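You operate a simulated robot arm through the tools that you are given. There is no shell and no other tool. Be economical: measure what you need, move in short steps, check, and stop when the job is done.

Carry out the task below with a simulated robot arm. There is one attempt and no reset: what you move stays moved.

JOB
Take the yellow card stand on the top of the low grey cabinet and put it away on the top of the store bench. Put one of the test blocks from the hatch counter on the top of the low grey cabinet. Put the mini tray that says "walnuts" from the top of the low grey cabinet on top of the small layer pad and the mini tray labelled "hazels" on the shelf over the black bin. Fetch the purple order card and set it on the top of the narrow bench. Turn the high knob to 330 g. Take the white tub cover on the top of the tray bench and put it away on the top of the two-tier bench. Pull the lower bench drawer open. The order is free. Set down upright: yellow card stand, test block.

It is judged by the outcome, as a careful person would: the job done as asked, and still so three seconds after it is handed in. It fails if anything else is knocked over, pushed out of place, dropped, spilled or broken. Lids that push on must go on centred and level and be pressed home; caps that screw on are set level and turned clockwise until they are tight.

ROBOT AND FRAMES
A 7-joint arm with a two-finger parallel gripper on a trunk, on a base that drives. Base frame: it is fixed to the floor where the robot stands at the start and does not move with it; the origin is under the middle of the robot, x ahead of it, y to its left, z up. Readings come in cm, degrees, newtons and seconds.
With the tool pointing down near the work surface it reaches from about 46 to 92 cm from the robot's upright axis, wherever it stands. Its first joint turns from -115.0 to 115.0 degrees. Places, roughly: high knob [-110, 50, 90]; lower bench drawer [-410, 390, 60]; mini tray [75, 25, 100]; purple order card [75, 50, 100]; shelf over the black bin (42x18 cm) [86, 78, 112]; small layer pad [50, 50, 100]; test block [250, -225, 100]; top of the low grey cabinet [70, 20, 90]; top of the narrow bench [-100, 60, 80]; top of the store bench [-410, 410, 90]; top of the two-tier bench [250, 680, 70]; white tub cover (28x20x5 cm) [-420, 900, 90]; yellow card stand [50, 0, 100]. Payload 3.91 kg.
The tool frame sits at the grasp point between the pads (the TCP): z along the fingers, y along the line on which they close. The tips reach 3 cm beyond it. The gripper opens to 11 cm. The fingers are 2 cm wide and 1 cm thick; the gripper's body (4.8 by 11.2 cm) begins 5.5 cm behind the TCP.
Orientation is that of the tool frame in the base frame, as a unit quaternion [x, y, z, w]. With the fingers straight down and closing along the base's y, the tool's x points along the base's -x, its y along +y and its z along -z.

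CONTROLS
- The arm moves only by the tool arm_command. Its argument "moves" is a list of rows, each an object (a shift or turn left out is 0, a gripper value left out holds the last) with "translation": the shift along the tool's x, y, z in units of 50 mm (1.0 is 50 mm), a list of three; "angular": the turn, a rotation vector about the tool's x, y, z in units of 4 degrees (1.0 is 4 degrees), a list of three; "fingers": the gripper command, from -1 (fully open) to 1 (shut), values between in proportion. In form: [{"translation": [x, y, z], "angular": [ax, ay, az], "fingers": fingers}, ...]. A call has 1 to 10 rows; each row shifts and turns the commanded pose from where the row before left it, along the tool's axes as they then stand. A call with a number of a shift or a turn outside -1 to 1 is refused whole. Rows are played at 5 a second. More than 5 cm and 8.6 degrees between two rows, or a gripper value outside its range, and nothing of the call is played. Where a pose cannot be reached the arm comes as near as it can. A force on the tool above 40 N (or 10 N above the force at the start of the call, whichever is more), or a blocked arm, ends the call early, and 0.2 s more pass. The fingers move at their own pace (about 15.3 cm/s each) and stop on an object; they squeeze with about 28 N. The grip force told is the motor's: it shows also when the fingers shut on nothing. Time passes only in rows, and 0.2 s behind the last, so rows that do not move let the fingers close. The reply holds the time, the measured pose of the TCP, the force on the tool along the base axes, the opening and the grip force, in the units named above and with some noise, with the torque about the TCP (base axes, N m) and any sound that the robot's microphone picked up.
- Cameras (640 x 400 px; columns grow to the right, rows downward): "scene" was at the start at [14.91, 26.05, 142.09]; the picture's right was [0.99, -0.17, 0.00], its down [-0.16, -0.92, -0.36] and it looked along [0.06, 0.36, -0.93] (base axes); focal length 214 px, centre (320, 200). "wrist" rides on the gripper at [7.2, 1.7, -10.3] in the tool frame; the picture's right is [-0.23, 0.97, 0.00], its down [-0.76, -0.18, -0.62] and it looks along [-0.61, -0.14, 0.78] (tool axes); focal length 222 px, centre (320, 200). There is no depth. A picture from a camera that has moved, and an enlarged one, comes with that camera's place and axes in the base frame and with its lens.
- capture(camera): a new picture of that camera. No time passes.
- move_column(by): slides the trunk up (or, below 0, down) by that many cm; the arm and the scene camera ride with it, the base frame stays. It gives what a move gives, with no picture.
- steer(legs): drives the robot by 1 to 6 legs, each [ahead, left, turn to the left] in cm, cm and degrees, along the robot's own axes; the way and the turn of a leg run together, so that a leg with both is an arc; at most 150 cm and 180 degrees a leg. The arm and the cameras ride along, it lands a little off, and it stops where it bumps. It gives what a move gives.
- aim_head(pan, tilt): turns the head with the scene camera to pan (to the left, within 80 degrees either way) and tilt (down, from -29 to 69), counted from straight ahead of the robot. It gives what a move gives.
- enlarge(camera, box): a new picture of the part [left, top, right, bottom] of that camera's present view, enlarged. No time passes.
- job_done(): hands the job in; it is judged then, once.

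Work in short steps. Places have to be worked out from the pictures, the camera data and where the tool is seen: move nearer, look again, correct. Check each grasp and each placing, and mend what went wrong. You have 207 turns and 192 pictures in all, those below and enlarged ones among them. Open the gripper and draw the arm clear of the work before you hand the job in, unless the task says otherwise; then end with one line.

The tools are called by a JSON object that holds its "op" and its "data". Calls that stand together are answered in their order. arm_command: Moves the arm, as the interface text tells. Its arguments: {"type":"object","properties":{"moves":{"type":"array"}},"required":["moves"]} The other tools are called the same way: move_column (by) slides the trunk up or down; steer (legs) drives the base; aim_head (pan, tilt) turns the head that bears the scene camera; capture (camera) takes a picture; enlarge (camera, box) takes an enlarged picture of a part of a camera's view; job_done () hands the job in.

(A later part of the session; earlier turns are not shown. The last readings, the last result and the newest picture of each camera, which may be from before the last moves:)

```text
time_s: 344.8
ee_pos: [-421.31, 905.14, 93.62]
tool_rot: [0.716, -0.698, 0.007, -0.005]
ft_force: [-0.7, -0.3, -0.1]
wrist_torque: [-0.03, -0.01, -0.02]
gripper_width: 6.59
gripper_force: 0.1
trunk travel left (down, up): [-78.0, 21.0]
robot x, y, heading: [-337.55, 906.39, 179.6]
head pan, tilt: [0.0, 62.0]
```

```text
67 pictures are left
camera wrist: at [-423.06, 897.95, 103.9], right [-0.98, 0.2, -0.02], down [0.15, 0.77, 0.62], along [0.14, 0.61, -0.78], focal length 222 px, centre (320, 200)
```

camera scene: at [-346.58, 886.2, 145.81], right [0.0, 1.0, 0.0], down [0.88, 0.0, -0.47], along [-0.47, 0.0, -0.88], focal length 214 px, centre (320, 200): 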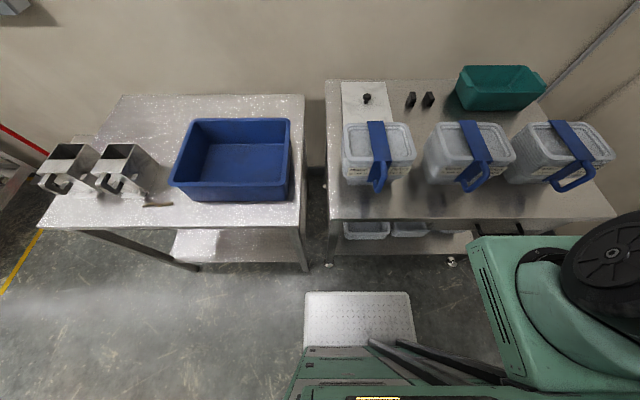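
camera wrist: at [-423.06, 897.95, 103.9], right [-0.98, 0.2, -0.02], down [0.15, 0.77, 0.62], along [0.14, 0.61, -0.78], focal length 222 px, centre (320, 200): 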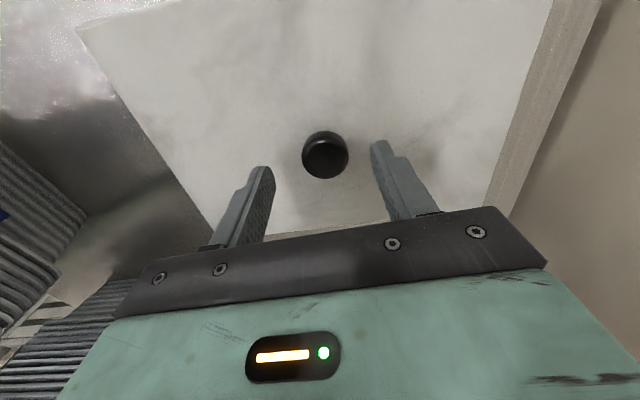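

Knob head top at z≈89, centred. Descend 3.8 cm, close and lift a little.

{"op": "arm_command", "data": {"moves": [{"translation": [0, 0, 0.4]}, {"translation": [0, 0, 0.36]}, {"fingers": 1}, {"fingers": 1}, {"fingers": 1}, {"translation": [0, 0, -0.5]}, {}]}}

{"op": "capture", "data": {"camera": "wrist"}}

```text
time_s: 345.6
ee_pos: [-421.72, 905.09, 90.82]
tool_rot: [0.716, -0.698, 0.002, 0.001]
ft_force: [0.3, -0.3, 18.5]
wrist_torque: [0.14, 0.07, 0.09]
gripper_width: 3.09
gripper_force: 28.6
trunk travel left (down, up): [-78.0, 21.0]
robot x, y, heading: [-337.84, 906.65, 179.6]
head pan, tilt: [0.0, 62.0]
stopped in row 4: the force on the tool passed its limit at 48 N (the readings are from after the stop); the commanded pose is now the measured one
```

```text
66 pictures are left
camera wrist: at [-423.24, 897.81, 101.05], right [-0.98, 0.2, 0.0], down [0.16, 0.77, 0.62], along [0.13, 0.61, -0.78], focal length 222 px, centre (320, 200)
```

wrist: 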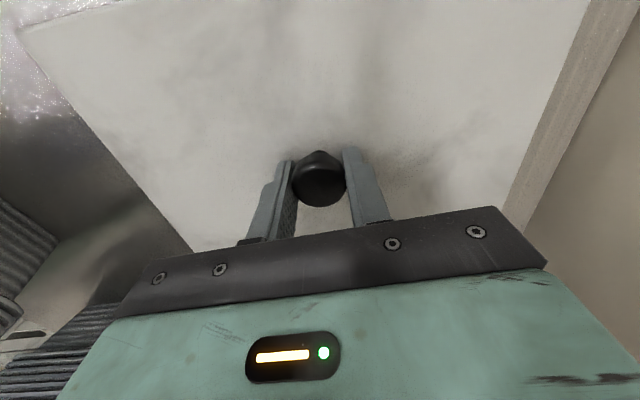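

Tips touched the plate but the knob is gripped (3.1 cm). Lift 4 cm and check.

{"op": "arm_command", "data": {"moves": [{"fingers": 1}, {"translation": [0, 0, -0.3]}, {"translation": [0, 0, -0.5]}, {}]}}

{"op": "capture", "data": {"camera": "wrist"}}

```text
time_s: 346.6
ee_pos: [-421.65, 905.11, 94.55]
tool_rot: [0.717, -0.698, 0.004, -0.001]
ft_force: [-0.5, 0.0, -2.5]
wrist_torque: [-0.02, -0.02, -0.01]
gripper_width: 3.07
gripper_force: 28.0
trunk travel left (down, up): [-78.0, 21.0]
robot x, y, heading: [-337.61, 906.71, 179.4]
head pan, tilt: [0.0, 62.0]
```

```text
65 pictures are left
camera wrist: at [-423.29, 897.91, 104.71], right [-0.98, 0.2, -0.01], down [0.15, 0.77, 0.62], along [0.13, 0.61, -0.78], focal length 222 px, centre (320, 200)
```

wrist: 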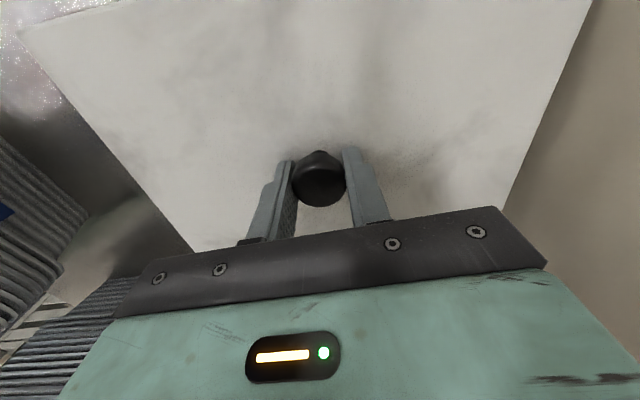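

Cover held by the knob. Lift well above the stacks, back the robot away and retract.

{"op": "arm_command", "data": {"moves": [{"translation": [0, 0, -1]}, {"translation": [0, 0, -1]}, {"translation": [0, 0, -1]}, {"translation": [0, 0, -1]}]}}

{"op": "move_column", "data": {"by": 18}}

{"op": "steer", "data": {"legs": [[-70, 0, 0]]}}

{"op": "arm_command", "data": {"moves": [{"translation": [0, -1, 0]}, {"translation": [0, -1, 0]}, {"translation": [0, -1, 0]}, {"translation": [0, -1, 0]}, {"translation": [0, -1, 0]}]}}

{"op": "steer", "data": {"legs": [[0, 0, -130]]}}

{"op": "aim_head", "data": {"pan": -25, "tilt": 18}}

{"op": "capture", "data": {"camera": "scene"}}

```text
time_s: 347.6
ee_pos: [-421.45, 905.3, 114.41]
tool_rot: [0.716, -0.699, 0.004, -0.001]
ft_force: [-0.4, 0.0, -2.0]
wrist_torque: [0.0, -0.04, 0.01]
gripper_width: 3.08
gripper_force: 28.4
trunk travel left (down, up): [-78.0, 21.0]
robot x, y, heading: [-337.93, 907.02, 179.6]
head pan, tilt: [0.0, 62.0]
```

```text
time_s: 349.6
ee_pos: [-421.5, 905.19, 132.43]
tool_rot: [0.717, -0.697, 0.003, -0.002]
ft_force: [0.4, -0.4, -1.9]
wrist_torque: [0.0, -0.02, -0.01]
gripper_width: 3.07
gripper_force: 27.6
trunk travel left (down, up): [-96.0, 3.0]
robot x, y, heading: [-337.66, 906.36, 179.9]
head pan, tilt: [0.0, 62.0]
```

```text
time_s: 353.5
ee_pos: [-351.41, 905.29, 132.49]
tool_rot: [0.713, -0.701, 0.004, -0.001]
ft_force: [0.6, -0.1, -1.4]
wrist_torque: [0.0, -0.01, -0.01]
gripper_width: 3.1
gripper_force: 27.8
trunk travel left (down, up): [-96.0, 3.0]
robot x, y, heading: [-267.83, 905.81, 179.3]
head pan, tilt: [0.0, 62.0]
```

```text
time_s: 354.7
ee_pos: [-326.34, 905.81, 132.32]
tool_rot: [0.713, -0.701, 0.003, -0.001]
ft_force: [-0.9, -0.3, -1.5]
wrist_torque: [0.01, -0.04, 0.03]
gripper_width: 3.07
gripper_force: 28.0
trunk travel left (down, up): [-96.0, 3.0]
robot x, y, heading: [-267.89, 905.68, 178.9]
head pan, tilt: [0.0, 62.0]
```

```text
time_s: 360.4
ee_pos: [-230.79, 951.69, 132.39]
tool_rot: [0.327, 0.945, -0.003, -0.003]
ft_force: [0.3, 0.2, -1.5]
wrist_torque: [0.01, 0.01, -0.01]
gripper_width: 3.11
gripper_force: 28.0
trunk travel left (down, up): [-96.0, 3.0]
robot x, y, heading: [-267.58, 906.05, 50.1]
head pan, tilt: [0.0, 62.0]
```

```text
time_s: 361.5
ee_pos: [-230.94, 951.67, 132.47]
tool_rot: [0.327, 0.945, -0.002, -0.003]
ft_force: [-0.5, 0.4, -1.8]
wrist_torque: [-0.01, -0.02, 0.01]
gripper_width: 3.07
gripper_force: 28.6
trunk travel left (down, up): [-96.0, 3.0]
robot x, y, heading: [-267.6, 906.01, 50.2]
head pan, tilt: [-25.0, 18.0]
```

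```text
64 pictures are left
camera scene: at [-266.11, 934.04, 165.16], right [0.42, -0.91, 0.0], down [-0.28, -0.13, -0.95], along [0.86, 0.4, -0.31], focal length 214 px, centre (320, 200)
```

scene: 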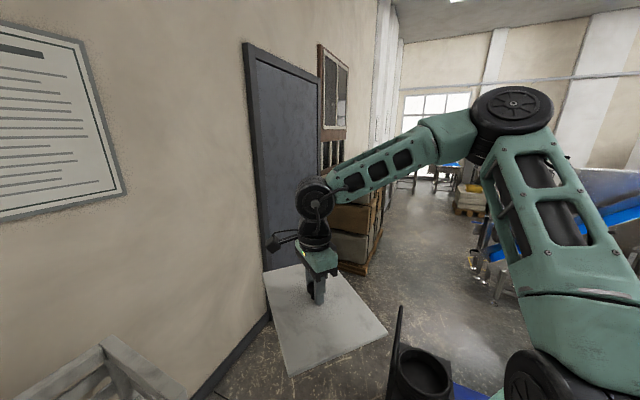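

There's an aisle along the north wall heading east, with a hand truck near it. Look further right for its extents.

{"op": "aim_head", "data": {"pan": -55, "tilt": 30}}

{"op": "capture", "data": {"camera": "scene"}}

```text
time_s: 362.5
ee_pos: [-230.82, 951.57, 132.46]
tool_rot: [0.328, 0.945, -0.003, -0.004]
ft_force: [0.0, -1.0, -1.0]
wrist_torque: [0.03, 0.0, 0.02]
gripper_width: 3.1
gripper_force: 28.3
trunk travel left (down, up): [-96.0, 3.0]
robot x, y, heading: [-267.81, 905.67, 50.2]
head pan, tilt: [-55.0, 30.0]
```

```text
63 pictures are left
camera scene: at [-265.55, 929.32, 163.24], right [-0.09, -1.0, 0.0], down [-0.5, 0.04, -0.87], along [0.86, -0.07, -0.5], focal length 214 px, centre (320, 200)
```

scene: 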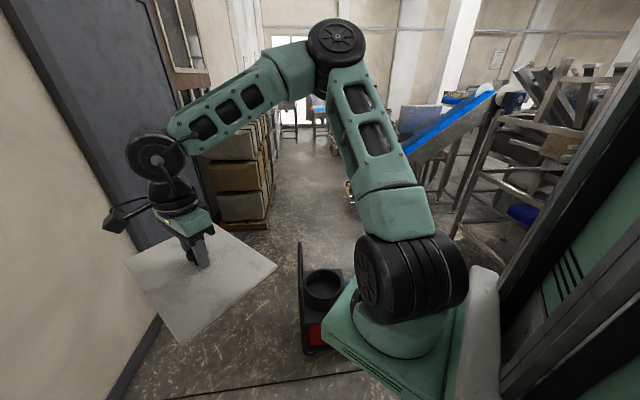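

Plan: turn east, strafe to y≈990 (between cart and wall), and drive to x≈−117.

{"op": "steer", "data": {"legs": [[0, 0, -50], [0, 82, 0], [148, 0, 0]]}}

{"op": "aim_head", "data": {"pan": -25, "tilt": 35}}

{"op": "capture", "data": {"camera": "scene"}}

```text
time_s: 367.6
ee_pos: [-209.28, 957.95, 132.47]
tool_rot: [0.691, 0.723, -0.001, -0.003]
ft_force: [-0.1, 0.9, -1.4]
wrist_torque: [0.03, -0.02, 0.03]
gripper_width: 3.1
gripper_force: 28.4
trunk travel left (down, up): [-96.0, 3.0]
robot x, y, heading: [-268.15, 955.94, 0.7]
head pan, tilt: [-55.0, 30.0]
stopped in leg 2: the robot was blocked; the commanded pose is now the measured one
```

```text
time_s: 368.6
ee_pos: [-209.26, 957.91, 132.42]
tool_rot: [0.69, 0.724, 0.0, -0.003]
ft_force: [0.5, 0.2, -1.5]
wrist_torque: [0.02, 0.01, 0.0]
gripper_width: 3.06
gripper_force: 28.2
trunk travel left (down, up): [-96.0, 3.0]
robot x, y, heading: [-267.78, 955.88, 0.7]
head pan, tilt: [-25.0, 35.0]
```

```text
62 pictures are left
camera scene: at [-246.24, 973.11, 162.46], right [-0.41, -0.91, 0.0], down [-0.52, 0.24, -0.82], along [0.75, -0.34, -0.57], focal length 214 px, centre (320, 200)
```

scene: 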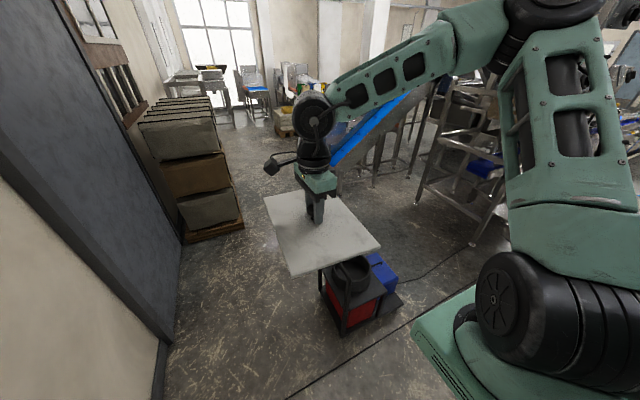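

Blocked at y≈956, probably by the white crate at the wall to my left-rear. Check it.

{"op": "aim_head", "data": {"pan": 80, "tilt": 55}}

{"op": "capture", "data": {"camera": "scene"}}

```text
time_s: 370.4
ee_pos: [-209.41, 957.84, 132.4]
tool_rot: [0.69, 0.724, -0.001, -0.003]
ft_force: [-0.1, -0.7, -1.0]
wrist_torque: [-0.05, -0.02, 0.02]
gripper_width: 3.08
gripper_force: 28.0
trunk travel left (down, up): [-96.0, 3.0]
robot x, y, heading: [-268.07, 955.99, 0.7]
head pan, tilt: [80.0, 55.0]
```

```text
61 pictures are left
camera scene: at [-253.1, 983.85, 159.64], right [0.99, -0.16, 0.0], down [-0.13, -0.81, -0.57], along [0.09, 0.57, -0.82], focal length 214 px, centre (320, 200)
```

scene: 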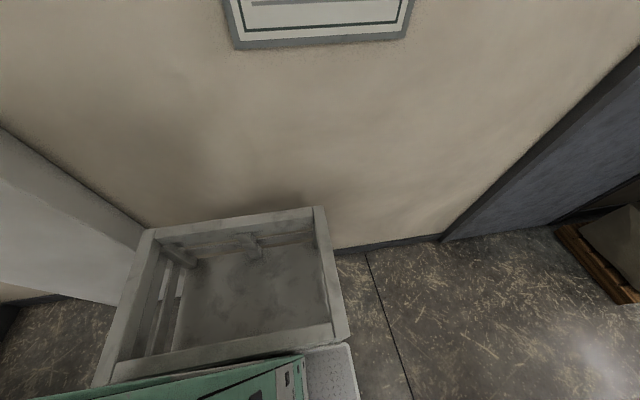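

The crate (x<−240) and cart leave too narrow a gap here. South of the cart the gap is ~113 cm (y 763–876). Strafe back right to y≈820 and drive east there.

{"op": "steer", "data": {"legs": [[0, -136, -0.7], [138, 0, 0]]}}

{"op": "aim_head", "data": {"pan": 10, "tilt": 30}}

{"op": "capture", "data": {"camera": "scene"}}

```text
time_s: 383.7
ee_pos: [-71.45, 824.62, 132.37]
tool_rot: [0.685, 0.728, 0.0, -0.004]
ft_force: [-1.0, 0.2, -1.9]
wrist_torque: [-0.03, -0.01, 0.03]
gripper_width: 3.06
gripper_force: 27.7
trunk travel left (down, up): [-96.0, 3.0]
robot x, y, heading: [-130.44, 821.71, 1.6]
head pan, tilt: [80.0, 55.0]
```

```text
time_s: 385.1
ee_pos: [-71.61, 824.69, 132.34]
tool_rot: [0.685, 0.729, 0.0, -0.004]
ft_force: [0.7, 0.9, -1.9]
wrist_torque: [0.0, 0.01, -0.01]
gripper_width: 3.09
gripper_force: 27.8
trunk travel left (down, up): [-96.0, 3.0]
robot x, y, heading: [-130.47, 821.69, 1.6]
head pan, tilt: [10.0, 30.0]
```

```text
60 pictures are left
camera scene: at [-107.81, 844.51, 163.23], right [0.2, -0.98, 0.0], down [-0.49, -0.1, -0.87], along [0.85, 0.17, -0.5], focal length 214 px, centre (320, 200)
```

scene: 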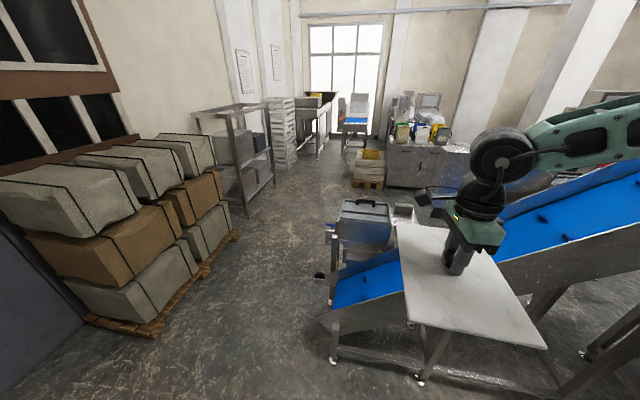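

The way: slip forward, strafe left to y≈920 past the cart, then east between the pallet boxes (y>979) and the incline conveyor (y<865).

{"op": "steer", "data": {"legs": [[30, 0, -1.6], [0, 99, 0], [140, 0, 0], [80, 0, 0]]}}

{"op": "aim_head", "data": {"pan": -40, "tilt": 25}}

{"op": "capture", "data": {"camera": "scene"}}

```text
time_s: 402.2
ee_pos: [177.61, 915.45, 132.36]
tool_rot: [0.701, 0.714, 0.0, -0.004]
ft_force: [0.4, 0.2, -0.8]
wrist_torque: [0.0, 0.01, 0.03]
gripper_width: 3.1
gripper_force: 28.4
trunk travel left (down, up): [-96.0, 3.0]
robot x, y, heading: [118.93, 915.37, -1.1]
head pan, tilt: [10.0, 30.0]
```

```text
time_s: 403.4
ee_pos: [177.62, 915.46, 132.36]
tool_rot: [0.701, 0.713, 0.0, -0.003]
ft_force: [0.0, 0.2, -2.0]
wrist_torque: [-0.02, -0.01, 0.04]
gripper_width: 3.06
gripper_force: 27.7
trunk travel left (down, up): [-96.0, 3.0]
robot x, y, heading: [118.7, 915.35, -1.0]
head pan, tilt: [-40.0, 25.0]
```

```text
59 pictures are left
camera scene: at [140.23, 929.46, 164.03], right [-0.66, -0.76, 0.0], down [-0.32, 0.28, -0.91], along [0.68, -0.59, -0.42], focal length 214 px, centre (320, 200)
```

scene: 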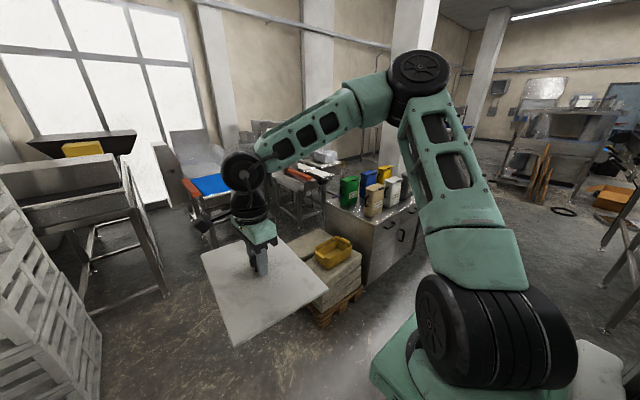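

The bottle cabinet is at x≈215+, y 662–795; the bench should be near (250,680). Turn south and advance a little to look.

{"op": "steer", "data": {"legs": [[0, 0, -89], [70, 22, 0]]}}

{"op": "aim_head", "data": {"pan": 30, "tilt": 25}}

{"op": "capture", "data": {"camera": "scene"}}

```text
time_s: 411.1
ee_pos: [140.68, 787.17, 132.44]
tool_rot: [1.0, 0.011, 0.003, -0.003]
ft_force: [0.0, 0.7, -1.5]
wrist_torque: [-0.02, -0.01, -0.01]
gripper_width: 3.08
gripper_force: 28.3
trunk travel left (down, up): [-96.0, 3.0]
robot x, y, heading: [140.42, 845.84, -91.0]
head pan, tilt: [-40.0, 25.0]
```

```text
time_s: 412.5
ee_pos: [140.7, 787.23, 132.41]
tool_rot: [1.0, 0.011, 0.003, -0.002]
ft_force: [0.0, 0.1, -2.2]
wrist_torque: [0.03, -0.01, -0.01]
gripper_width: 3.07
gripper_force: 28.1
trunk travel left (down, up): [-96.0, 3.0]
robot x, y, heading: [140.17, 845.9, -90.8]
head pan, tilt: [30.0, 25.0]
```

```text
58 pictures are left
camera scene: at [164.85, 823.31, 164.03], right [-0.87, -0.49, 0.0], down [-0.21, 0.37, -0.91], along [0.44, -0.79, -0.42], focal length 214 px, centre (320, 200)
```

scene: 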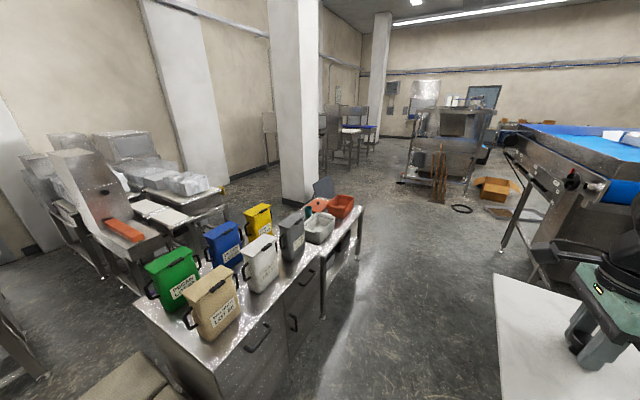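

The open-frame bench beyond the cabinet (x≈221–280, y≈632–716, top z≈60–70) is the two-tier bench. Enlarge to see what's on it.

{"op": "enlarge", "data": {"camera": "scene", "box": [260, 170, 400, 330]}}

{"op": "steer", "data": {"legs": [[140, 0, 0]]}}

{"op": "aim_head", "data": {"pan": 70, "tilt": 35}}

{"op": "capture", "data": {"camera": "scene"}}

```text
2.50 times, centred on (330, 250) of scene
camera zoom: at [164.85, 823.31, 164.03], right [-0.87, -0.49, 0.0], down [-0.21, 0.37, -0.91], along [0.44, -0.79, -0.42], focal length 536 px, centre (295, 75)
```

zoom: 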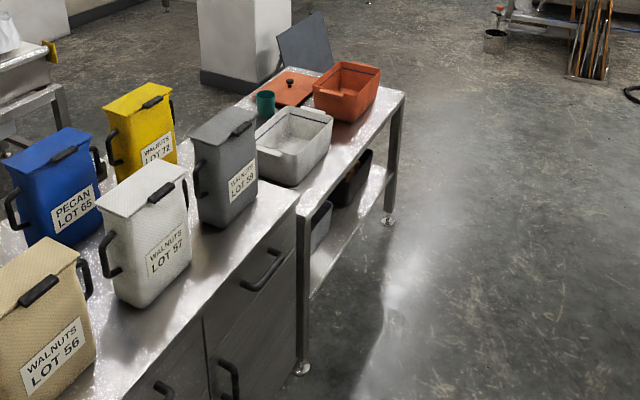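

```text
time_s: 419.6
ee_pos: [139.66, 644.05, 132.38]
tool_rot: [1.0, 0.014, 0.003, -0.003]
ft_force: [1.5, -0.6, -0.9]
wrist_torque: [0.01, 0.03, -0.02]
gripper_width: 3.08
gripper_force: 27.9
trunk travel left (down, up): [-96.0, 3.0]
robot x, y, heading: [138.48, 702.8, -90.3]
head pan, tilt: [30.0, 25.0]
```

```text
time_s: 420.7
ee_pos: [139.62, 644.09, 132.36]
tool_rot: [1.0, 0.014, 0.003, -0.003]
ft_force: [-0.4, -1.1, -1.1]
wrist_torque: [0.01, 0.01, 0.01]
gripper_width: 3.07
gripper_force: 27.8
trunk travel left (down, up): [-96.0, 3.0]
robot x, y, heading: [138.87, 702.76, -90.2]
head pan, tilt: [70.0, 35.0]
```

```text
56 pictures are left
camera scene: at [167.26, 685.29, 162.46], right [-0.35, -0.94, 0.0], down [-0.54, 0.2, -0.82], along [0.77, -0.29, -0.57], focal length 214 px, centre (320, 200)
```

scene: 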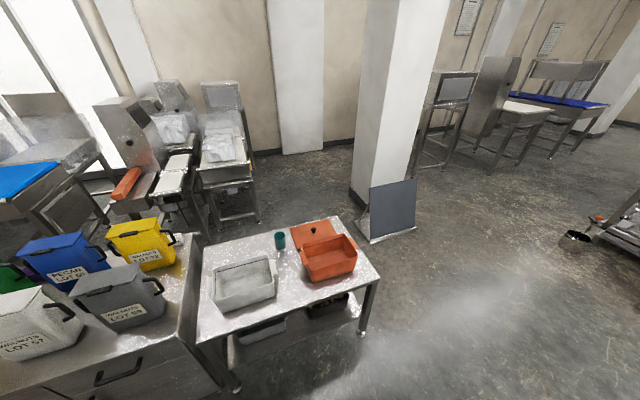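

White tub, orange tub + cover and a green cup are on the bench; the free spot is behind the white tub: x 256–278, y 684–716. I'll face east, rotate the tool back −90° so the cover's long side lies along y.

{"op": "steer", "data": {"legs": [[0, 0, 90.3]]}}

{"op": "arm_command", "data": {"moves": [{"angular": [0, 0, -1]}, {"angular": [0, 0, -1]}, {"angular": [0, 0, -1]}, {"angular": [0, 0, -1]}, {"angular": [0, 0, -1]}, {"angular": [0, 0, -1]}, {"angular": [0, 0, -1]}, {"angular": [0, 0, -1]}, {"angular": [0, 0, -1]}, {"angular": [0, 0, -1]}]}}

{"op": "arm_command", "data": {"moves": [{"angular": [0, 0, -1]}, {"angular": [0, 0, -1]}, {"angular": [0, 0, -1]}, {"angular": [0, 0, -1]}, {"angular": [0, 0, -1]}, {"angular": [0, 0, -1]}, {"angular": [0, 0, -1]}, {"angular": [0, 0, -1]}, {"angular": [0, 0, -1]}, {"angular": [0, 0, -1]}]}}

{"op": "arm_command", "data": {"moves": [{"angular": [0, 0, -1]}, {"angular": [0, 0, -1]}, {"angular": [0, 0, -0.5]}]}}

{"op": "steer", "data": {"legs": [[28, -3, 0]]}}

{"op": "aim_head", "data": {"pan": 0, "tilt": 55}}

{"op": "capture", "data": {"camera": "scene"}}

```text
time_s: 423.4
ee_pos: [183.4, 666.66, 132.48]
tool_rot: [0.903, 0.429, 0.002, -0.003]
ft_force: [-0.3, 0.8, -1.5]
wrist_torque: [-0.04, -0.01, 0.03]
gripper_width: 3.07
gripper_force: 27.7
trunk travel left (down, up): [-96.0, 3.0]
robot x, y, heading: [138.6, 704.39, -41.4]
head pan, tilt: [70.0, 35.0]
stopped in leg 1: the robot was blocked; the commanded pose is now the measured one
```

```text
time_s: 425.6
ee_pos: [183.38, 666.52, 132.48]
tool_rot: [0.702, 0.712, 0.001, -0.004]
ft_force: [0.0, 0.0, -1.3]
wrist_torque: [-0.01, -0.01, 0.0]
gripper_width: 3.09
gripper_force: 28.0
trunk travel left (down, up): [-96.0, 3.0]
robot x, y, heading: [138.51, 704.24, -41.5]
head pan, tilt: [70.0, 35.0]
```

```text
time_s: 427.8
ee_pos: [183.35, 666.69, 132.36]
tool_rot: [0.416, 0.909, 0.003, -0.001]
ft_force: [0.9, 0.2, -1.3]
wrist_torque: [0.03, 0.01, 0.01]
gripper_width: 3.08
gripper_force: 27.7
trunk travel left (down, up): [-96.0, 3.0]
robot x, y, heading: [138.7, 704.56, -41.3]
head pan, tilt: [70.0, 35.0]
```

```text
time_s: 428.6
ee_pos: [183.44, 666.63, 132.28]
tool_rot: [0.335, 0.942, 0.002, -0.002]
ft_force: [-0.4, 0.5, -2.1]
wrist_torque: [0.01, 0.0, 0.02]
gripper_width: 3.09
gripper_force: 28.4
trunk travel left (down, up): [-96.0, 3.0]
robot x, y, heading: [138.45, 704.33, -41.5]
head pan, tilt: [70.0, 35.0]
```

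```text
time_s: 429.3
ee_pos: [183.38, 666.27, 132.34]
tool_rot: [0.337, 0.941, 0.003, -0.002]
ft_force: [0.6, -0.2, -0.3]
wrist_torque: [-0.01, 0.02, 0.02]
gripper_width: 3.06
gripper_force: 28.7
trunk travel left (down, up): [-96.0, 3.0]
robot x, y, heading: [138.56, 704.4, -41.7]
head pan, tilt: [70.0, 35.0]
stopped in leg 1: the robot was blocked; the commanded pose is now the measured one
```

```text
time_s: 430.7
ee_pos: [183.38, 666.38, 132.27]
tool_rot: [0.337, 0.942, 0.004, -0.002]
ft_force: [-0.3, 0.1, -1.8]
wrist_torque: [-0.01, -0.06, -0.01]
gripper_width: 3.07
gripper_force: 27.9
trunk travel left (down, up): [-96.0, 3.0]
robot x, y, heading: [137.96, 704.18, -41.4]
head pan, tilt: [0.0, 55.0]
```

```text
55 pictures are left
camera scene: at [168.03, 705.48, 159.63], right [-0.66, -0.75, 0.0], down [-0.61, 0.54, -0.57], along [0.43, -0.38, -0.82], focal length 214 px, centre (320, 200)
```

scene: 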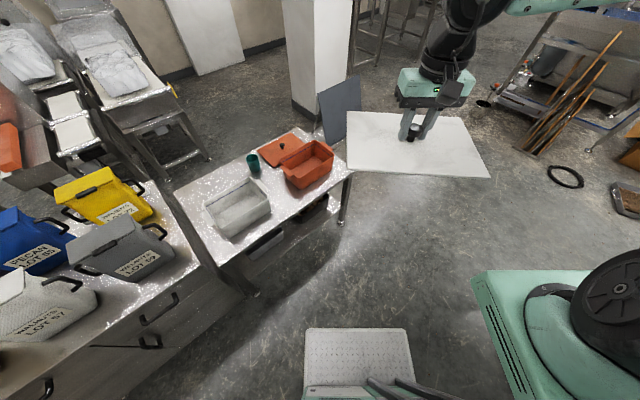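

Turning was blocked at −41° (something behind to the west). Turn back a little, move south-east away from it, then try turning again.

{"op": "steer", "data": {"legs": [[0, 0, -12], [20, 12, 0]]}}

{"op": "steer", "data": {"legs": [[0, 0, 53]]}}

```text
time_s: 433.2
ee_pos: [196.24, 648.84, 132.32]
tool_rot: [0.434, 0.901, 0.003, -0.001]
ft_force: [0.2, 1.7, -1.6]
wrist_torque: [-0.03, -0.03, -0.01]
gripper_width: 3.07
gripper_force: 27.8
trunk travel left (down, up): [-96.0, 3.0]
robot x, y, heading: [160.36, 695.23, -53.5]
head pan, tilt: [0.0, 55.0]
```

```text
time_s: 436.0
ee_pos: [219.04, 695.36, 132.31]
tool_rot: [-0.01, 1.0, 0.002, -0.003]
ft_force: [-0.3, -0.6, -0.9]
wrist_torque: [0.02, -0.01, -0.01]
gripper_width: 3.11
gripper_force: 27.6
trunk travel left (down, up): [-96.0, 3.0]
robot x, y, heading: [160.64, 695.81, -0.9]
head pan, tilt: [0.0, 55.0]
```

Success; now heading ≈0 at (160.6, 696). Advance, lower the trunk partway and view.

{"op": "steer", "data": {"legs": [[17, 4, 0.9]]}}

{"op": "move_column", "data": {"by": -22}}

{"op": "capture", "data": {"camera": "scene"}}

```text
time_s: 437.5
ee_pos: [235.92, 700.25, 132.35]
tool_rot: [-0.018, 1.0, 0.003, -0.003]
ft_force: [-0.4, 0.6, -1.3]
wrist_torque: [0.03, -0.01, 0.02]
gripper_width: 3.06
gripper_force: 28.5
trunk travel left (down, up): [-96.0, 3.0]
robot x, y, heading: [177.59, 699.36, 0.2]
head pan, tilt: [0.0, 55.0]
```

```text
time_s: 439.8
ee_pos: [235.94, 700.39, 110.56]
tool_rot: [-0.018, 1.0, 0.003, -0.003]
ft_force: [-0.5, 0.5, -1.5]
wrist_torque: [0.05, 0.0, 0.02]
gripper_width: 3.09
gripper_force: 28.2
trunk travel left (down, up): [-74.0, 25.0]
robot x, y, heading: [177.4, 698.97, -0.2]
head pan, tilt: [0.0, 55.0]
```

```text
54 pictures are left
camera scene: at [198.53, 719.74, 137.64], right [0.0, -1.0, 0.0], down [-0.82, 0.0, -0.57], along [0.57, 0.0, -0.82], focal length 214 px, centre (320, 200)
```

scene: 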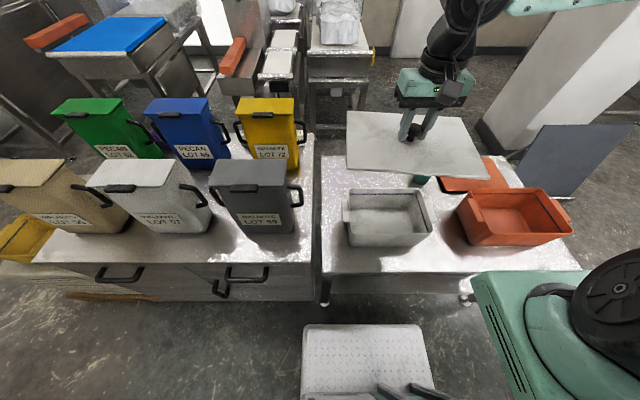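

Free area behind the white tub: x 250–277, y 680–718. Extend to TCP (264.5, 699.7), then lower the trunk 28 cm.

{"op": "arm_command", "data": {"moves": [{"translation": [-1, 0, 0]}, {"translation": [-1, 0, 0]}, {"translation": [-1, 0, 0]}, {"translation": [-1, 0, 0]}, {"translation": [-1, 0, 0]}, {"translation": [-0.72, -0.1, 0]}, {}]}}

{"op": "move_column", "data": {"by": -28}}

{"op": "capture", "data": {"camera": "scene"}}

{"op": "capture", "data": {"camera": "wrist"}}

```text
time_s: 441.4
ee_pos: [264.71, 700.93, 110.2]
tool_rot: [-0.018, 1.0, 0.002, -0.004]
ft_force: [-0.4, 0.4, -1.8]
wrist_torque: [-0.01, -0.02, 0.03]
gripper_width: 3.07
gripper_force: 27.6
trunk travel left (down, up): [-74.0, 25.0]
robot x, y, heading: [177.51, 699.02, -0.1]
head pan, tilt: [0.0, 55.0]
```

```text
time_s: 444.2
ee_pos: [264.73, 701.07, 82.26]
tool_rot: [-0.017, 1.0, 0.003, -0.003]
ft_force: [0.0, 0.3, -0.9]
wrist_torque: [-0.01, 0.03, 0.04]
gripper_width: 3.07
gripper_force: 27.8
trunk travel left (down, up): [-46.0, 53.0]
robot x, y, heading: [177.29, 699.46, -0.0]
head pan, tilt: [0.0, 55.0]
```

```text
53 pictures are left
camera scene: at [198.54, 719.74, 109.64], right [0.0, -1.0, 0.0], down [-0.82, 0.0, -0.57], along [0.57, 0.0, -0.82], focal length 214 px, centre (320, 200)
```

scene: 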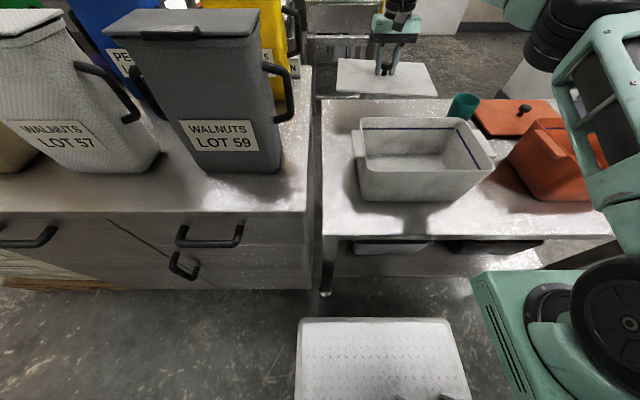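

```text
52 pictures are left
camera wrist: at [257.41, 702.41, 92.51], right [0.19, 0.98, 0.0], down [0.77, -0.15, 0.62], along [0.61, -0.12, -0.79], focal length 222 px, centre (320, 200)
```

wrist: 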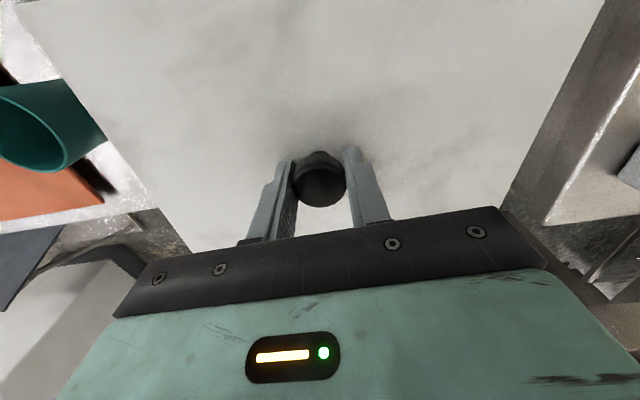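

Cover sits at x≈257–277; shift back 2 cm for margin, then lower to just above contact.

{"op": "arm_command", "data": {"moves": [{"translation": [0.45, -0.15, 0]}, {"translation": [0, 0, 0.8]}, {"translation": [0, 0, 0.8]}, {"translation": [0, 0, 0.35]}, {}]}}

{"op": "capture", "data": {"camera": "scene"}}

```text
time_s: 445.4
ee_pos: [262.48, 700.11, 72.66]
tool_rot: [-0.017, 1.0, 0.003, -0.003]
ft_force: [-0.1, -0.6, -1.1]
wrist_torque: [0.01, -0.02, 0.03]
gripper_width: 3.07
gripper_force: 28.4
trunk travel left (down, up): [-46.0, 53.0]
robot x, y, heading: [177.04, 699.2, -0.0]
head pan, tilt: [0.0, 55.0]
```

```text
51 pictures are left
camera scene: at [198.54, 719.74, 109.63], right [0.0, -1.0, 0.0], down [-0.82, 0.0, -0.57], along [0.57, 0.0, -0.82], focal length 214 px, centre (320, 200)
```

scene: 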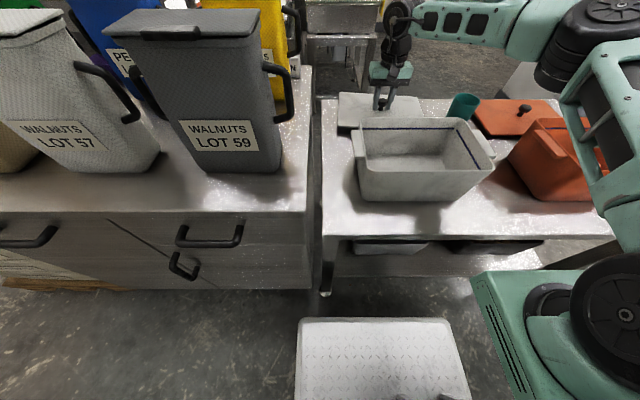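

Cover appears at x≈258–278, touching the bench's back edge; shift another 3 cm toward me and lower to contact.

{"op": "arm_command", "data": {"moves": [{"translation": [0.6, 0, 0]}, {"translation": [0, 0, 0.2]}, {}]}}

{"op": "arm_command", "data": {"moves": [{"translation": [0, 0, 0.1]}, {}]}}

{"op": "arm_command", "data": {"moves": [{"translation": [0, 0, 0.1]}, {}]}}

```text
time_s: 446.2
ee_pos: [259.4, 700.07, 71.46]
tool_rot: [-0.017, 1.0, 0.002, -0.003]
ft_force: [0.3, 0.1, -2.5]
wrist_torque: [0.01, 0.0, -0.03]
gripper_width: 3.1
gripper_force: 27.8
trunk travel left (down, up): [-46.0, 53.0]
robot x, y, heading: [177.23, 699.29, -0.0]
head pan, tilt: [0.0, 55.0]
```

```text
time_s: 446.8
ee_pos: [259.34, 700.16, 71.17]
tool_rot: [-0.017, 1.0, 0.003, -0.003]
ft_force: [-0.7, 0.5, 0.0]
wrist_torque: [-0.24, -0.15, 0.02]
gripper_width: 3.06
gripper_force: 28.1
trunk travel left (down, up): [-46.0, 53.0]
robot x, y, heading: [177.43, 699.33, 0.0]
head pan, tilt: [0.0, 55.0]
```

```text
time_s: 447.4
ee_pos: [259.39, 700.05, 70.78]
tool_rot: [-0.017, 1.0, 0.002, -0.001]
ft_force: [-5.4, -1.0, 23.4]
wrist_torque: [-0.18, 0.46, -0.02]
gripper_width: 3.1
gripper_force: 28.3
trunk travel left (down, up): [-46.0, 53.0]
robot x, y, heading: [177.49, 699.22, 0.1]
head pan, tilt: [0.0, 55.0]
```

Contact with the bench. Release and rise, then look.

{"op": "arm_command", "data": {"moves": [{"fingers": -0.1}, {"fingers": -0.1}, {"fingers": -0.1}, {"translation": [0, 0, -0.6]}, {"translation": [0, 0, -1]}, {"translation": [0, 0, -1]}, {"translation": [0, 0, -1]}]}}

{"op": "capture", "data": {"camera": "scene"}}

{"op": "capture", "data": {"camera": "wrist"}}

```text
time_s: 449.0
ee_pos: [259.38, 699.99, 88.63]
tool_rot: [-0.018, 1.0, 0.001, -0.004]
ft_force: [0.4, 0.5, 0.6]
wrist_torque: [0.01, 0.05, 0.02]
gripper_width: 6.04
gripper_force: 0.1
trunk travel left (down, up): [-46.0, 53.0]
robot x, y, heading: [177.16, 699.29, 0.2]
head pan, tilt: [0.0, 55.0]
```

```text
50 pictures are left
camera scene: at [198.55, 719.73, 109.62], right [0.0, -1.0, 0.0], down [-0.82, 0.0, -0.57], along [0.57, 0.0, -0.82], focal length 214 px, centre (320, 200)
```

scene: 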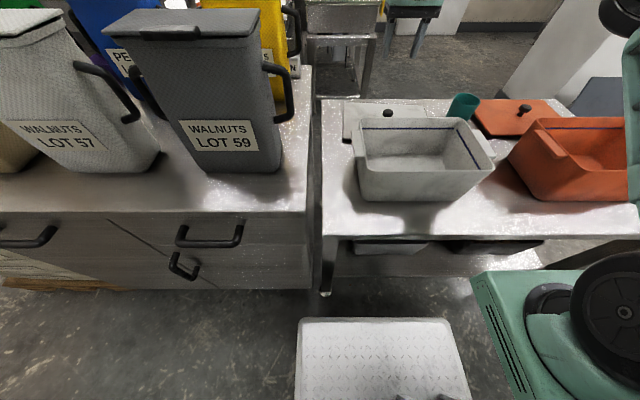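

```text
49 pictures are left
camera wrist: at [252.09, 701.29, 98.87], right [0.19, 0.98, 0.0], down [0.77, -0.15, 0.62], along [0.61, -0.12, -0.79], focal length 222 px, centre (320, 200)
```

wrist: 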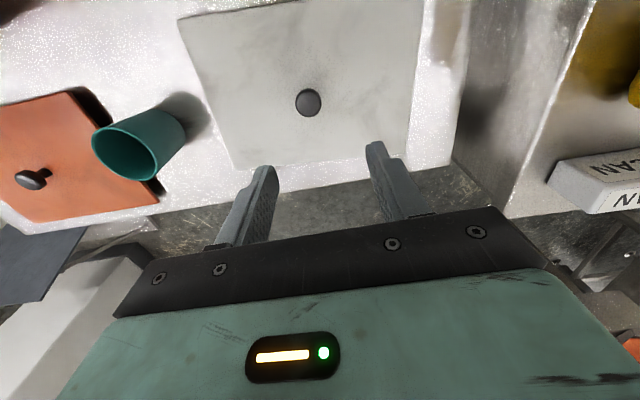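

Cover is placed flat with margin. Now the test block. Retract and raise, then drive south to (≈160, 493) and face west to check the gap between the machine and the floor tray.

{"op": "move_column", "data": {"by": 34}}

{"op": "arm_command", "data": {"moves": [{"translation": [1, 0, 0]}, {"translation": [1, 0, 0]}, {"translation": [1, 0, 0]}, {"translation": [1, 0, 0]}, {"translation": [1, 0, 0]}, {"translation": [0.8, 0, 0]}]}}

{"op": "steer", "data": {"legs": [[-15, 0, 0], [0, 0, -90], [130, 0, 0], [75, 0, 0]]}}

{"op": "aim_head", "data": {"pan": -55, "tilt": 30}}

{"op": "capture", "data": {"camera": "scene"}}

```text
time_s: 452.4
ee_pos: [259.4, 699.92, 122.54]
tool_rot: [-0.018, 1.0, 0.003, -0.003]
ft_force: [0.0, 0.0, -0.6]
wrist_torque: [-0.03, -0.02, -0.01]
gripper_width: 6.1
gripper_force: 0.1
trunk travel left (down, up): [-80.0, 19.0]
robot x, y, heading: [177.42, 699.08, -0.1]
head pan, tilt: [0.0, 55.0]
```

```text
time_s: 453.8
ee_pos: [230.32, 698.84, 122.57]
tool_rot: [-0.018, 1.0, 0.002, -0.003]
ft_force: [0.5, 0.2, 0.1]
wrist_torque: [-0.01, 0.01, 0.01]
gripper_width: 6.07
gripper_force: 0.0
trunk travel left (down, up): [-80.0, 19.0]
robot x, y, heading: [177.33, 699.1, -0.2]
head pan, tilt: [0.0, 55.0]
```

```text
time_s: 468.7
ee_pos: [173.71, 440.43, 122.79]
tool_rot: [0.676, 0.737, 0.003, 0.0]
ft_force: [-0.5, 0.0, -0.3]
wrist_torque: [0.03, 0.0, -0.03]
gripper_width: 6.05
gripper_force: 0.1
trunk travel left (down, up): [-80.0, 19.0]
robot x, y, heading: [171.53, 493.3, -87.2]
head pan, tilt: [0.0, 55.0]
```

```text
time_s: 470.0
ee_pos: [173.86, 440.42, 122.62]
tool_rot: [0.676, 0.737, 0.004, 0.0]
ft_force: [0.4, -0.5, 0.2]
wrist_torque: [0.01, 0.0, -0.03]
gripper_width: 6.06
gripper_force: 0.0
trunk travel left (down, up): [-80.0, 19.0]
robot x, y, heading: [171.01, 493.73, -87.2]
head pan, tilt: [-55.0, 30.0]
```

```text
48 pictures are left
camera scene: at [185.33, 474.67, 147.24], right [-0.62, 0.79, 0.0], down [0.39, 0.31, -0.87], along [-0.68, -0.53, -0.5], focal length 214 px, centre (320, 200)
```

scene: 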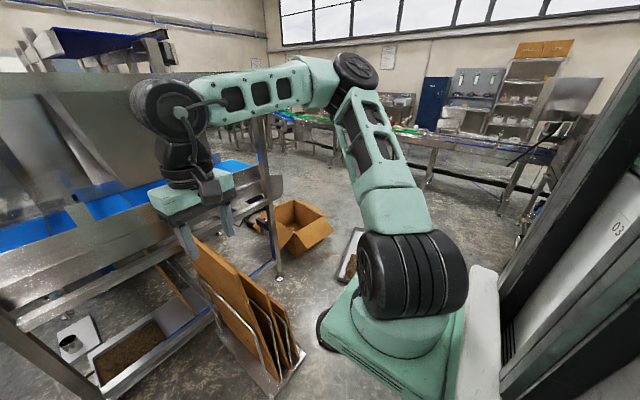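

Gap looks passable along y≈490. Turn to face west and drive through.

{"op": "steer", "data": {"legs": [[0, 0, -92.8], [75, 4, 0]]}}

{"op": "aim_head", "data": {"pan": 0, "tilt": 45}}

{"op": "capture", "data": {"camera": "scene"}}

```text
time_s: 477.9
ee_pos: [43.8, 485.62, 122.72]
tool_rot: [0.999, 0.033, 0.003, 0.002]
ft_force: [-1.0, 0.7, -0.2]
wrist_torque: [-0.04, 0.01, 0.05]
gripper_width: 6.05
gripper_force: 0.0
trunk travel left (down, up): [-80.0, 19.0]
robot x, y, heading: [96.89, 486.97, -178.2]
head pan, tilt: [-55.0, 30.0]
```

```text
time_s: 479.1
ee_pos: [43.87, 485.58, 122.75]
tool_rot: [0.999, 0.033, 0.003, 0.002]
ft_force: [0.1, 0.8, -0.2]
wrist_torque: [-0.02, -0.03, -0.02]
gripper_width: 6.04
gripper_force: 0.1
trunk travel left (down, up): [-80.0, 19.0]
robot x, y, heading: [96.68, 486.93, -177.8]
head pan, tilt: [0.0, 45.0]
```

```text
47 pictures are left
camera scene: at [74.9, 465.72, 144.98], right [-0.03, 1.0, 0.0], down [0.71, 0.02, -0.71], along [-0.71, -0.02, -0.71], focal length 214 px, centre (320, 200)
```

scene: 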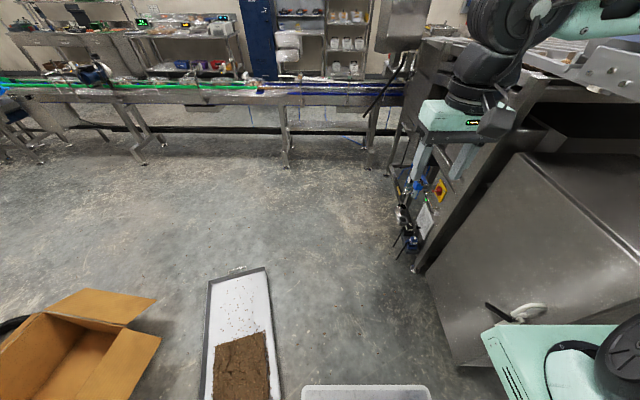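

Clearances are fine. Continue west, shift south slightly, turn south and drive down the aisle to y≈20.

{"op": "steer", "data": {"legs": [[118, 0, 0], [0, 16, 0], [0, 0, 87.8], [150, 0, 0], [150, 0, 0], [120, 0, 0]]}}

{"op": "aim_head", "data": {"pan": 40, "tilt": 25}}

{"op": "capture", "data": {"camera": "scene"}}

```text
time_s: 491.3
ee_pos: [-22.74, 405.49, 122.7]
tool_rot: [0.697, 0.717, 0.004, -0.001]
ft_force: [1.3, 0.5, 0.5]
wrist_torque: [0.02, 0.02, 0.01]
gripper_width: 6.02
gripper_force: 0.2
trunk travel left (down, up): [-80.0, 19.0]
robot x, y, heading: [-22.01, 458.51, -90.6]
head pan, tilt: [0.0, 45.0]
stopped in leg 4: the robot was blocked; the commanded pose is now the measured one
```

```text
time_s: 492.4
ee_pos: [-22.56, 405.54, 122.77]
tool_rot: [0.697, 0.717, 0.003, 0.0]
ft_force: [0.2, -0.4, -0.2]
wrist_torque: [0.0, -0.01, 0.07]
gripper_width: 6.05
gripper_force: 0.1
trunk travel left (down, up): [-80.0, 19.0]
robot x, y, heading: [-21.87, 458.63, -90.3]
head pan, tilt: [40.0, 25.0]
```

```text
46 pictures are left
camera scene: at [4.05, 437.12, 148.03], right [-0.77, -0.64, 0.0], down [-0.27, 0.33, -0.91], along [0.58, -0.7, -0.42], focal length 214 px, centre (320, 200)
```

scene: 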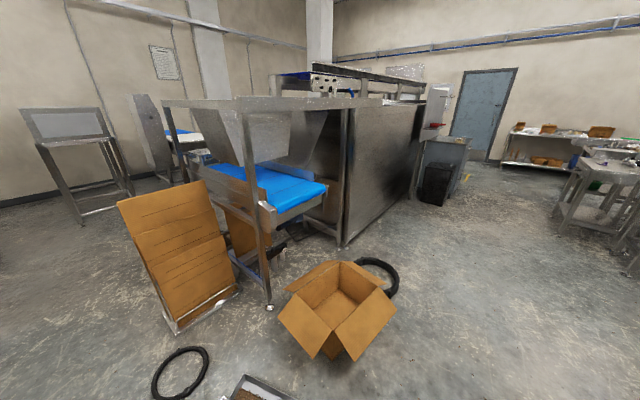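

The base just touched the floor tray's corner. Back 4 cm, shift 18 cm west, then continue south.

{"op": "steer", "data": {"legs": [[-4, 0, 0], [0, -18, 0], [145, 0, 0], [145, 0, 0], [135, 18, 0]]}}

{"op": "aim_head", "data": {"pan": 35, "tilt": 25}}

{"op": "capture", "data": {"camera": "scene"}}

```text
time_s: 514.6
ee_pos: [-22.51, -19.67, 122.71]
tool_rot: [0.695, 0.719, 0.003, 0.0]
ft_force: [-0.1, 0.7, 0.3]
wrist_torque: [0.01, -0.02, -0.04]
gripper_width: 6.03
gripper_force: 0.1
trunk travel left (down, up): [-80.0, 19.0]
robot x, y, heading: [-22.03, 33.34, -90.1]
head pan, tilt: [40.0, 25.0]
```

```text
time_s: 515.3
ee_pos: [-22.45, -19.44, 122.76]
tool_rot: [0.696, 0.719, 0.003, -0.001]
ft_force: [0.2, 0.8, -0.6]
wrist_torque: [-0.02, 0.0, -0.03]
gripper_width: 6.07
gripper_force: 0.1
trunk travel left (down, up): [-80.0, 19.0]
robot x, y, heading: [-21.94, 33.23, -90.0]
head pan, tilt: [35.0, 25.0]
```

```text
45 pictures are left
camera scene: at [3.49, 11.63, 148.04], right [-0.82, -0.57, 0.0], down [-0.24, 0.35, -0.91], along [0.52, -0.74, -0.42], focal length 214 px, centre (320, 200)
```

scene: 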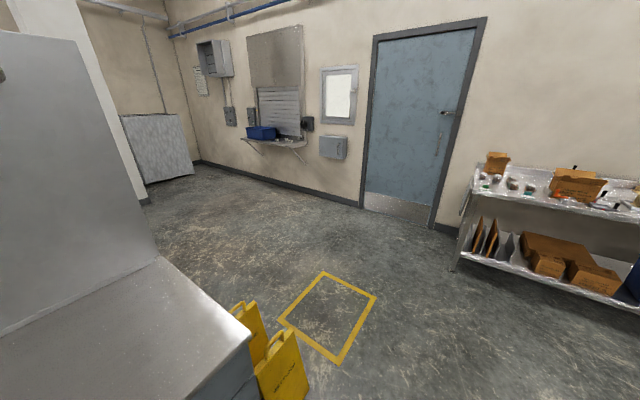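

The hatch counter is the small shelf with a blue bin on the south wall. Drive south to y≈−112, turn east and go to x≈250.

{"op": "steer", "data": {"legs": [[145, 0, 0], [0, 0, 90], [140, 0, 0], [125, 0, 0], [0, 0, -90]]}}

{"op": "aim_head", "data": {"pan": 0, "tilt": 30}}

{"op": "capture", "data": {"camera": "scene"}}

```text
time_s: 542.2
ee_pos: [241.13, -152.93, 122.71]
tool_rot: [0.675, 0.738, 0.003, 0.0]
ft_force: [-0.3, 0.2, -0.4]
wrist_torque: [-0.01, -0.05, 0.01]
gripper_width: 6.07
gripper_force: 0.0
trunk travel left (down, up): [-80.0, 19.0]
robot x, y, heading: [238.52, -99.75, -86.9]
head pan, tilt: [35.0, 25.0]
```

```text
time_s: 543.3
ee_pos: [240.95, -152.89, 122.74]
tool_rot: [0.675, 0.738, 0.002, -0.001]
ft_force: [0.1, 0.6, -0.5]
wrist_torque: [0.01, 0.01, 0.0]
gripper_width: 6.06
gripper_force: 0.1
trunk travel left (down, up): [-80.0, 19.0]
robot x, y, heading: [238.97, -100.12, -87.0]
head pan, tilt: [0.0, 30.0]
```

```text
44 pictures are left
camera scene: at [260.07, -122.13, 147.24], right [-1.0, -0.05, 0.0], down [-0.03, 0.5, -0.87], along [0.05, -0.86, -0.5], focal length 214 px, centre (320, 200)
```

scene: 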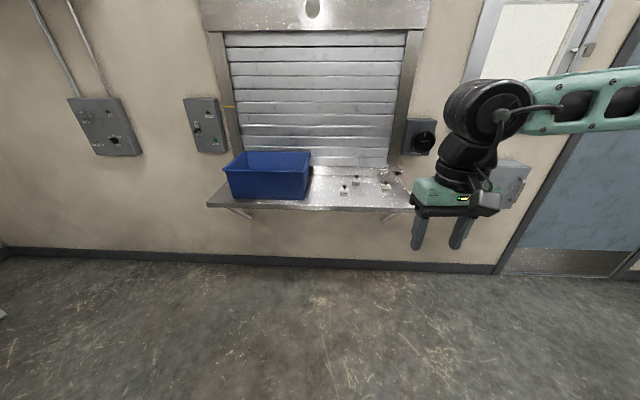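

{"op": "enlarge", "data": {"camera": "scene", "box": [200, 140, 420, 240]}}

```text
2.91 times, centred on (310, 190) of scene
camera zoom: at [260.07, -122.13, 147.24], right [-1.0, -0.05, 0.0], down [-0.03, 0.5, -0.87], along [0.05, -0.86, -0.5], focal length 624 px, centre (349, 229)
```

zoom: 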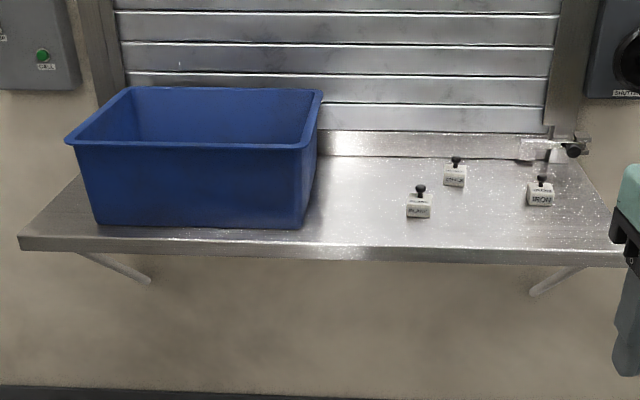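

Three test blocks with knobs on the counter's right. I'll take the front one (≈(253,−227), counter z≈90). Drive 50 cm closer and bring the gripper near for a wrist view.

{"op": "steer", "data": {"legs": [[50, 0, -3]]}}

{"op": "arm_command", "data": {"moves": [{"translation": [-0.6, 0.5, 0], "fingers": -1}, {"translation": [-0.8, 0.5, 0]}, {"translation": [-0.8, 0.5, 0]}, {"translation": [-0.5, 0.3, 0.6]}, {"translation": [0, 0, 0.9]}]}}

{"op": "capture", "data": {"camera": "wrist"}}

{"op": "capture", "data": {"camera": "scene"}}

```text
time_s: 546.2
ee_pos: [239.09, -202.85, 122.76]
tool_rot: [0.697, 0.717, 0.003, -0.001]
ft_force: [0.2, 0.7, 0.3]
wrist_torque: [0.01, -0.01, -0.03]
gripper_width: 6.05
gripper_force: 0.2
trunk travel left (down, up): [-80.0, 19.0]
robot x, y, heading: [239.66, -149.72, -90.3]
head pan, tilt: [0.0, 30.0]
```

```text
time_s: 547.4
ee_pos: [248.51, -215.8, 115.28]
tool_rot: [0.696, 0.718, 0.003, -0.001]
ft_force: [0.4, 0.2, 0.7]
wrist_torque: [0.01, -0.01, 0.01]
gripper_width: 11.0
gripper_force: 0.1
trunk travel left (down, up): [-80.0, 19.0]
robot x, y, heading: [239.87, -150.18, -90.5]
head pan, tilt: [0.0, 30.0]
```

```text
42 pictures are left
camera wrist: at [249.8, -208.64, 125.58], right [0.98, -0.2, 0.0], down [-0.16, -0.77, 0.62], along [-0.12, -0.61, -0.79], focal length 222 px, centre (320, 200)
```

wrist: 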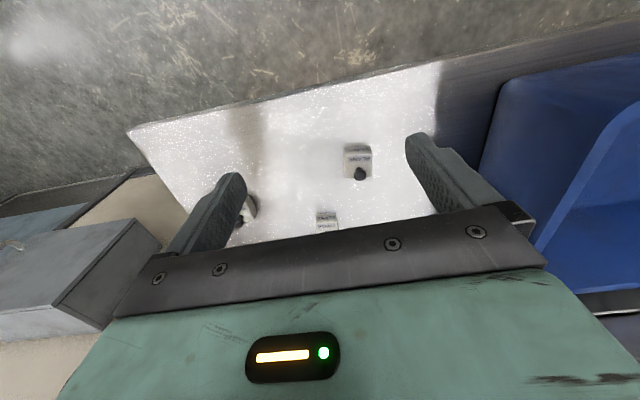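

```text
41 pictures are left
camera scene: at [259.86, -173.24, 147.25], right [-1.0, 0.01, 0.0], down [0.0, 0.5, -0.87], along [-0.01, -0.87, -0.5], focal length 214 px, centre (320, 200)
```

scene: 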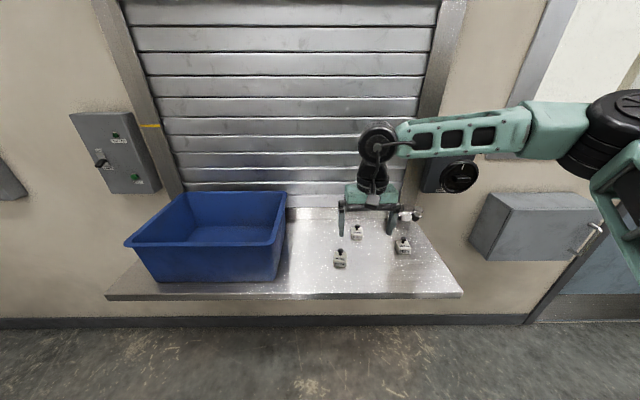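

Knob triangulates to (252.4, −227.7, 95.5); counter z≈90. Narrow the fingers, move over it and descend to z≈99 to check.

{"op": "arm_command", "data": {"moves": [{"translation": [-0.8, 0.26, 0], "fingers": -0.2}, {"translation": [-0.8, 0.26, 0]}, {"translation": [-0.68, 0.26, 0.3]}, {"translation": [0, 0, 1]}, {"translation": [0, 0, 1]}, {"translation": [0, 0, 1]}, {}]}}

{"op": "capture", "data": {"camera": "wrist"}}

```text
time_s: 549.0
ee_pos: [252.58, -227.24, 98.66]
tool_rot: [0.697, 0.718, 0.003, -0.001]
ft_force: [-0.1, -0.2, -0.2]
wrist_torque: [0.01, 0.0, -0.01]
gripper_width: 6.6
gripper_force: 0.1
trunk travel left (down, up): [-80.0, 19.0]
robot x, y, heading: [239.75, -150.32, -90.2]
head pan, tilt: [0.0, 30.0]
```

```text
40 pictures are left
camera wrist: at [253.99, -219.99, 108.83], right [0.98, -0.2, 0.0], down [-0.16, -0.77, 0.62], along [-0.12, -0.61, -0.79], focal length 222 px, centre (320, 200)
```

wrist: 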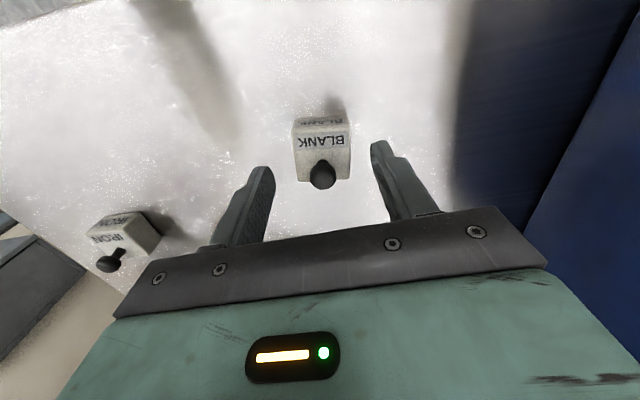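

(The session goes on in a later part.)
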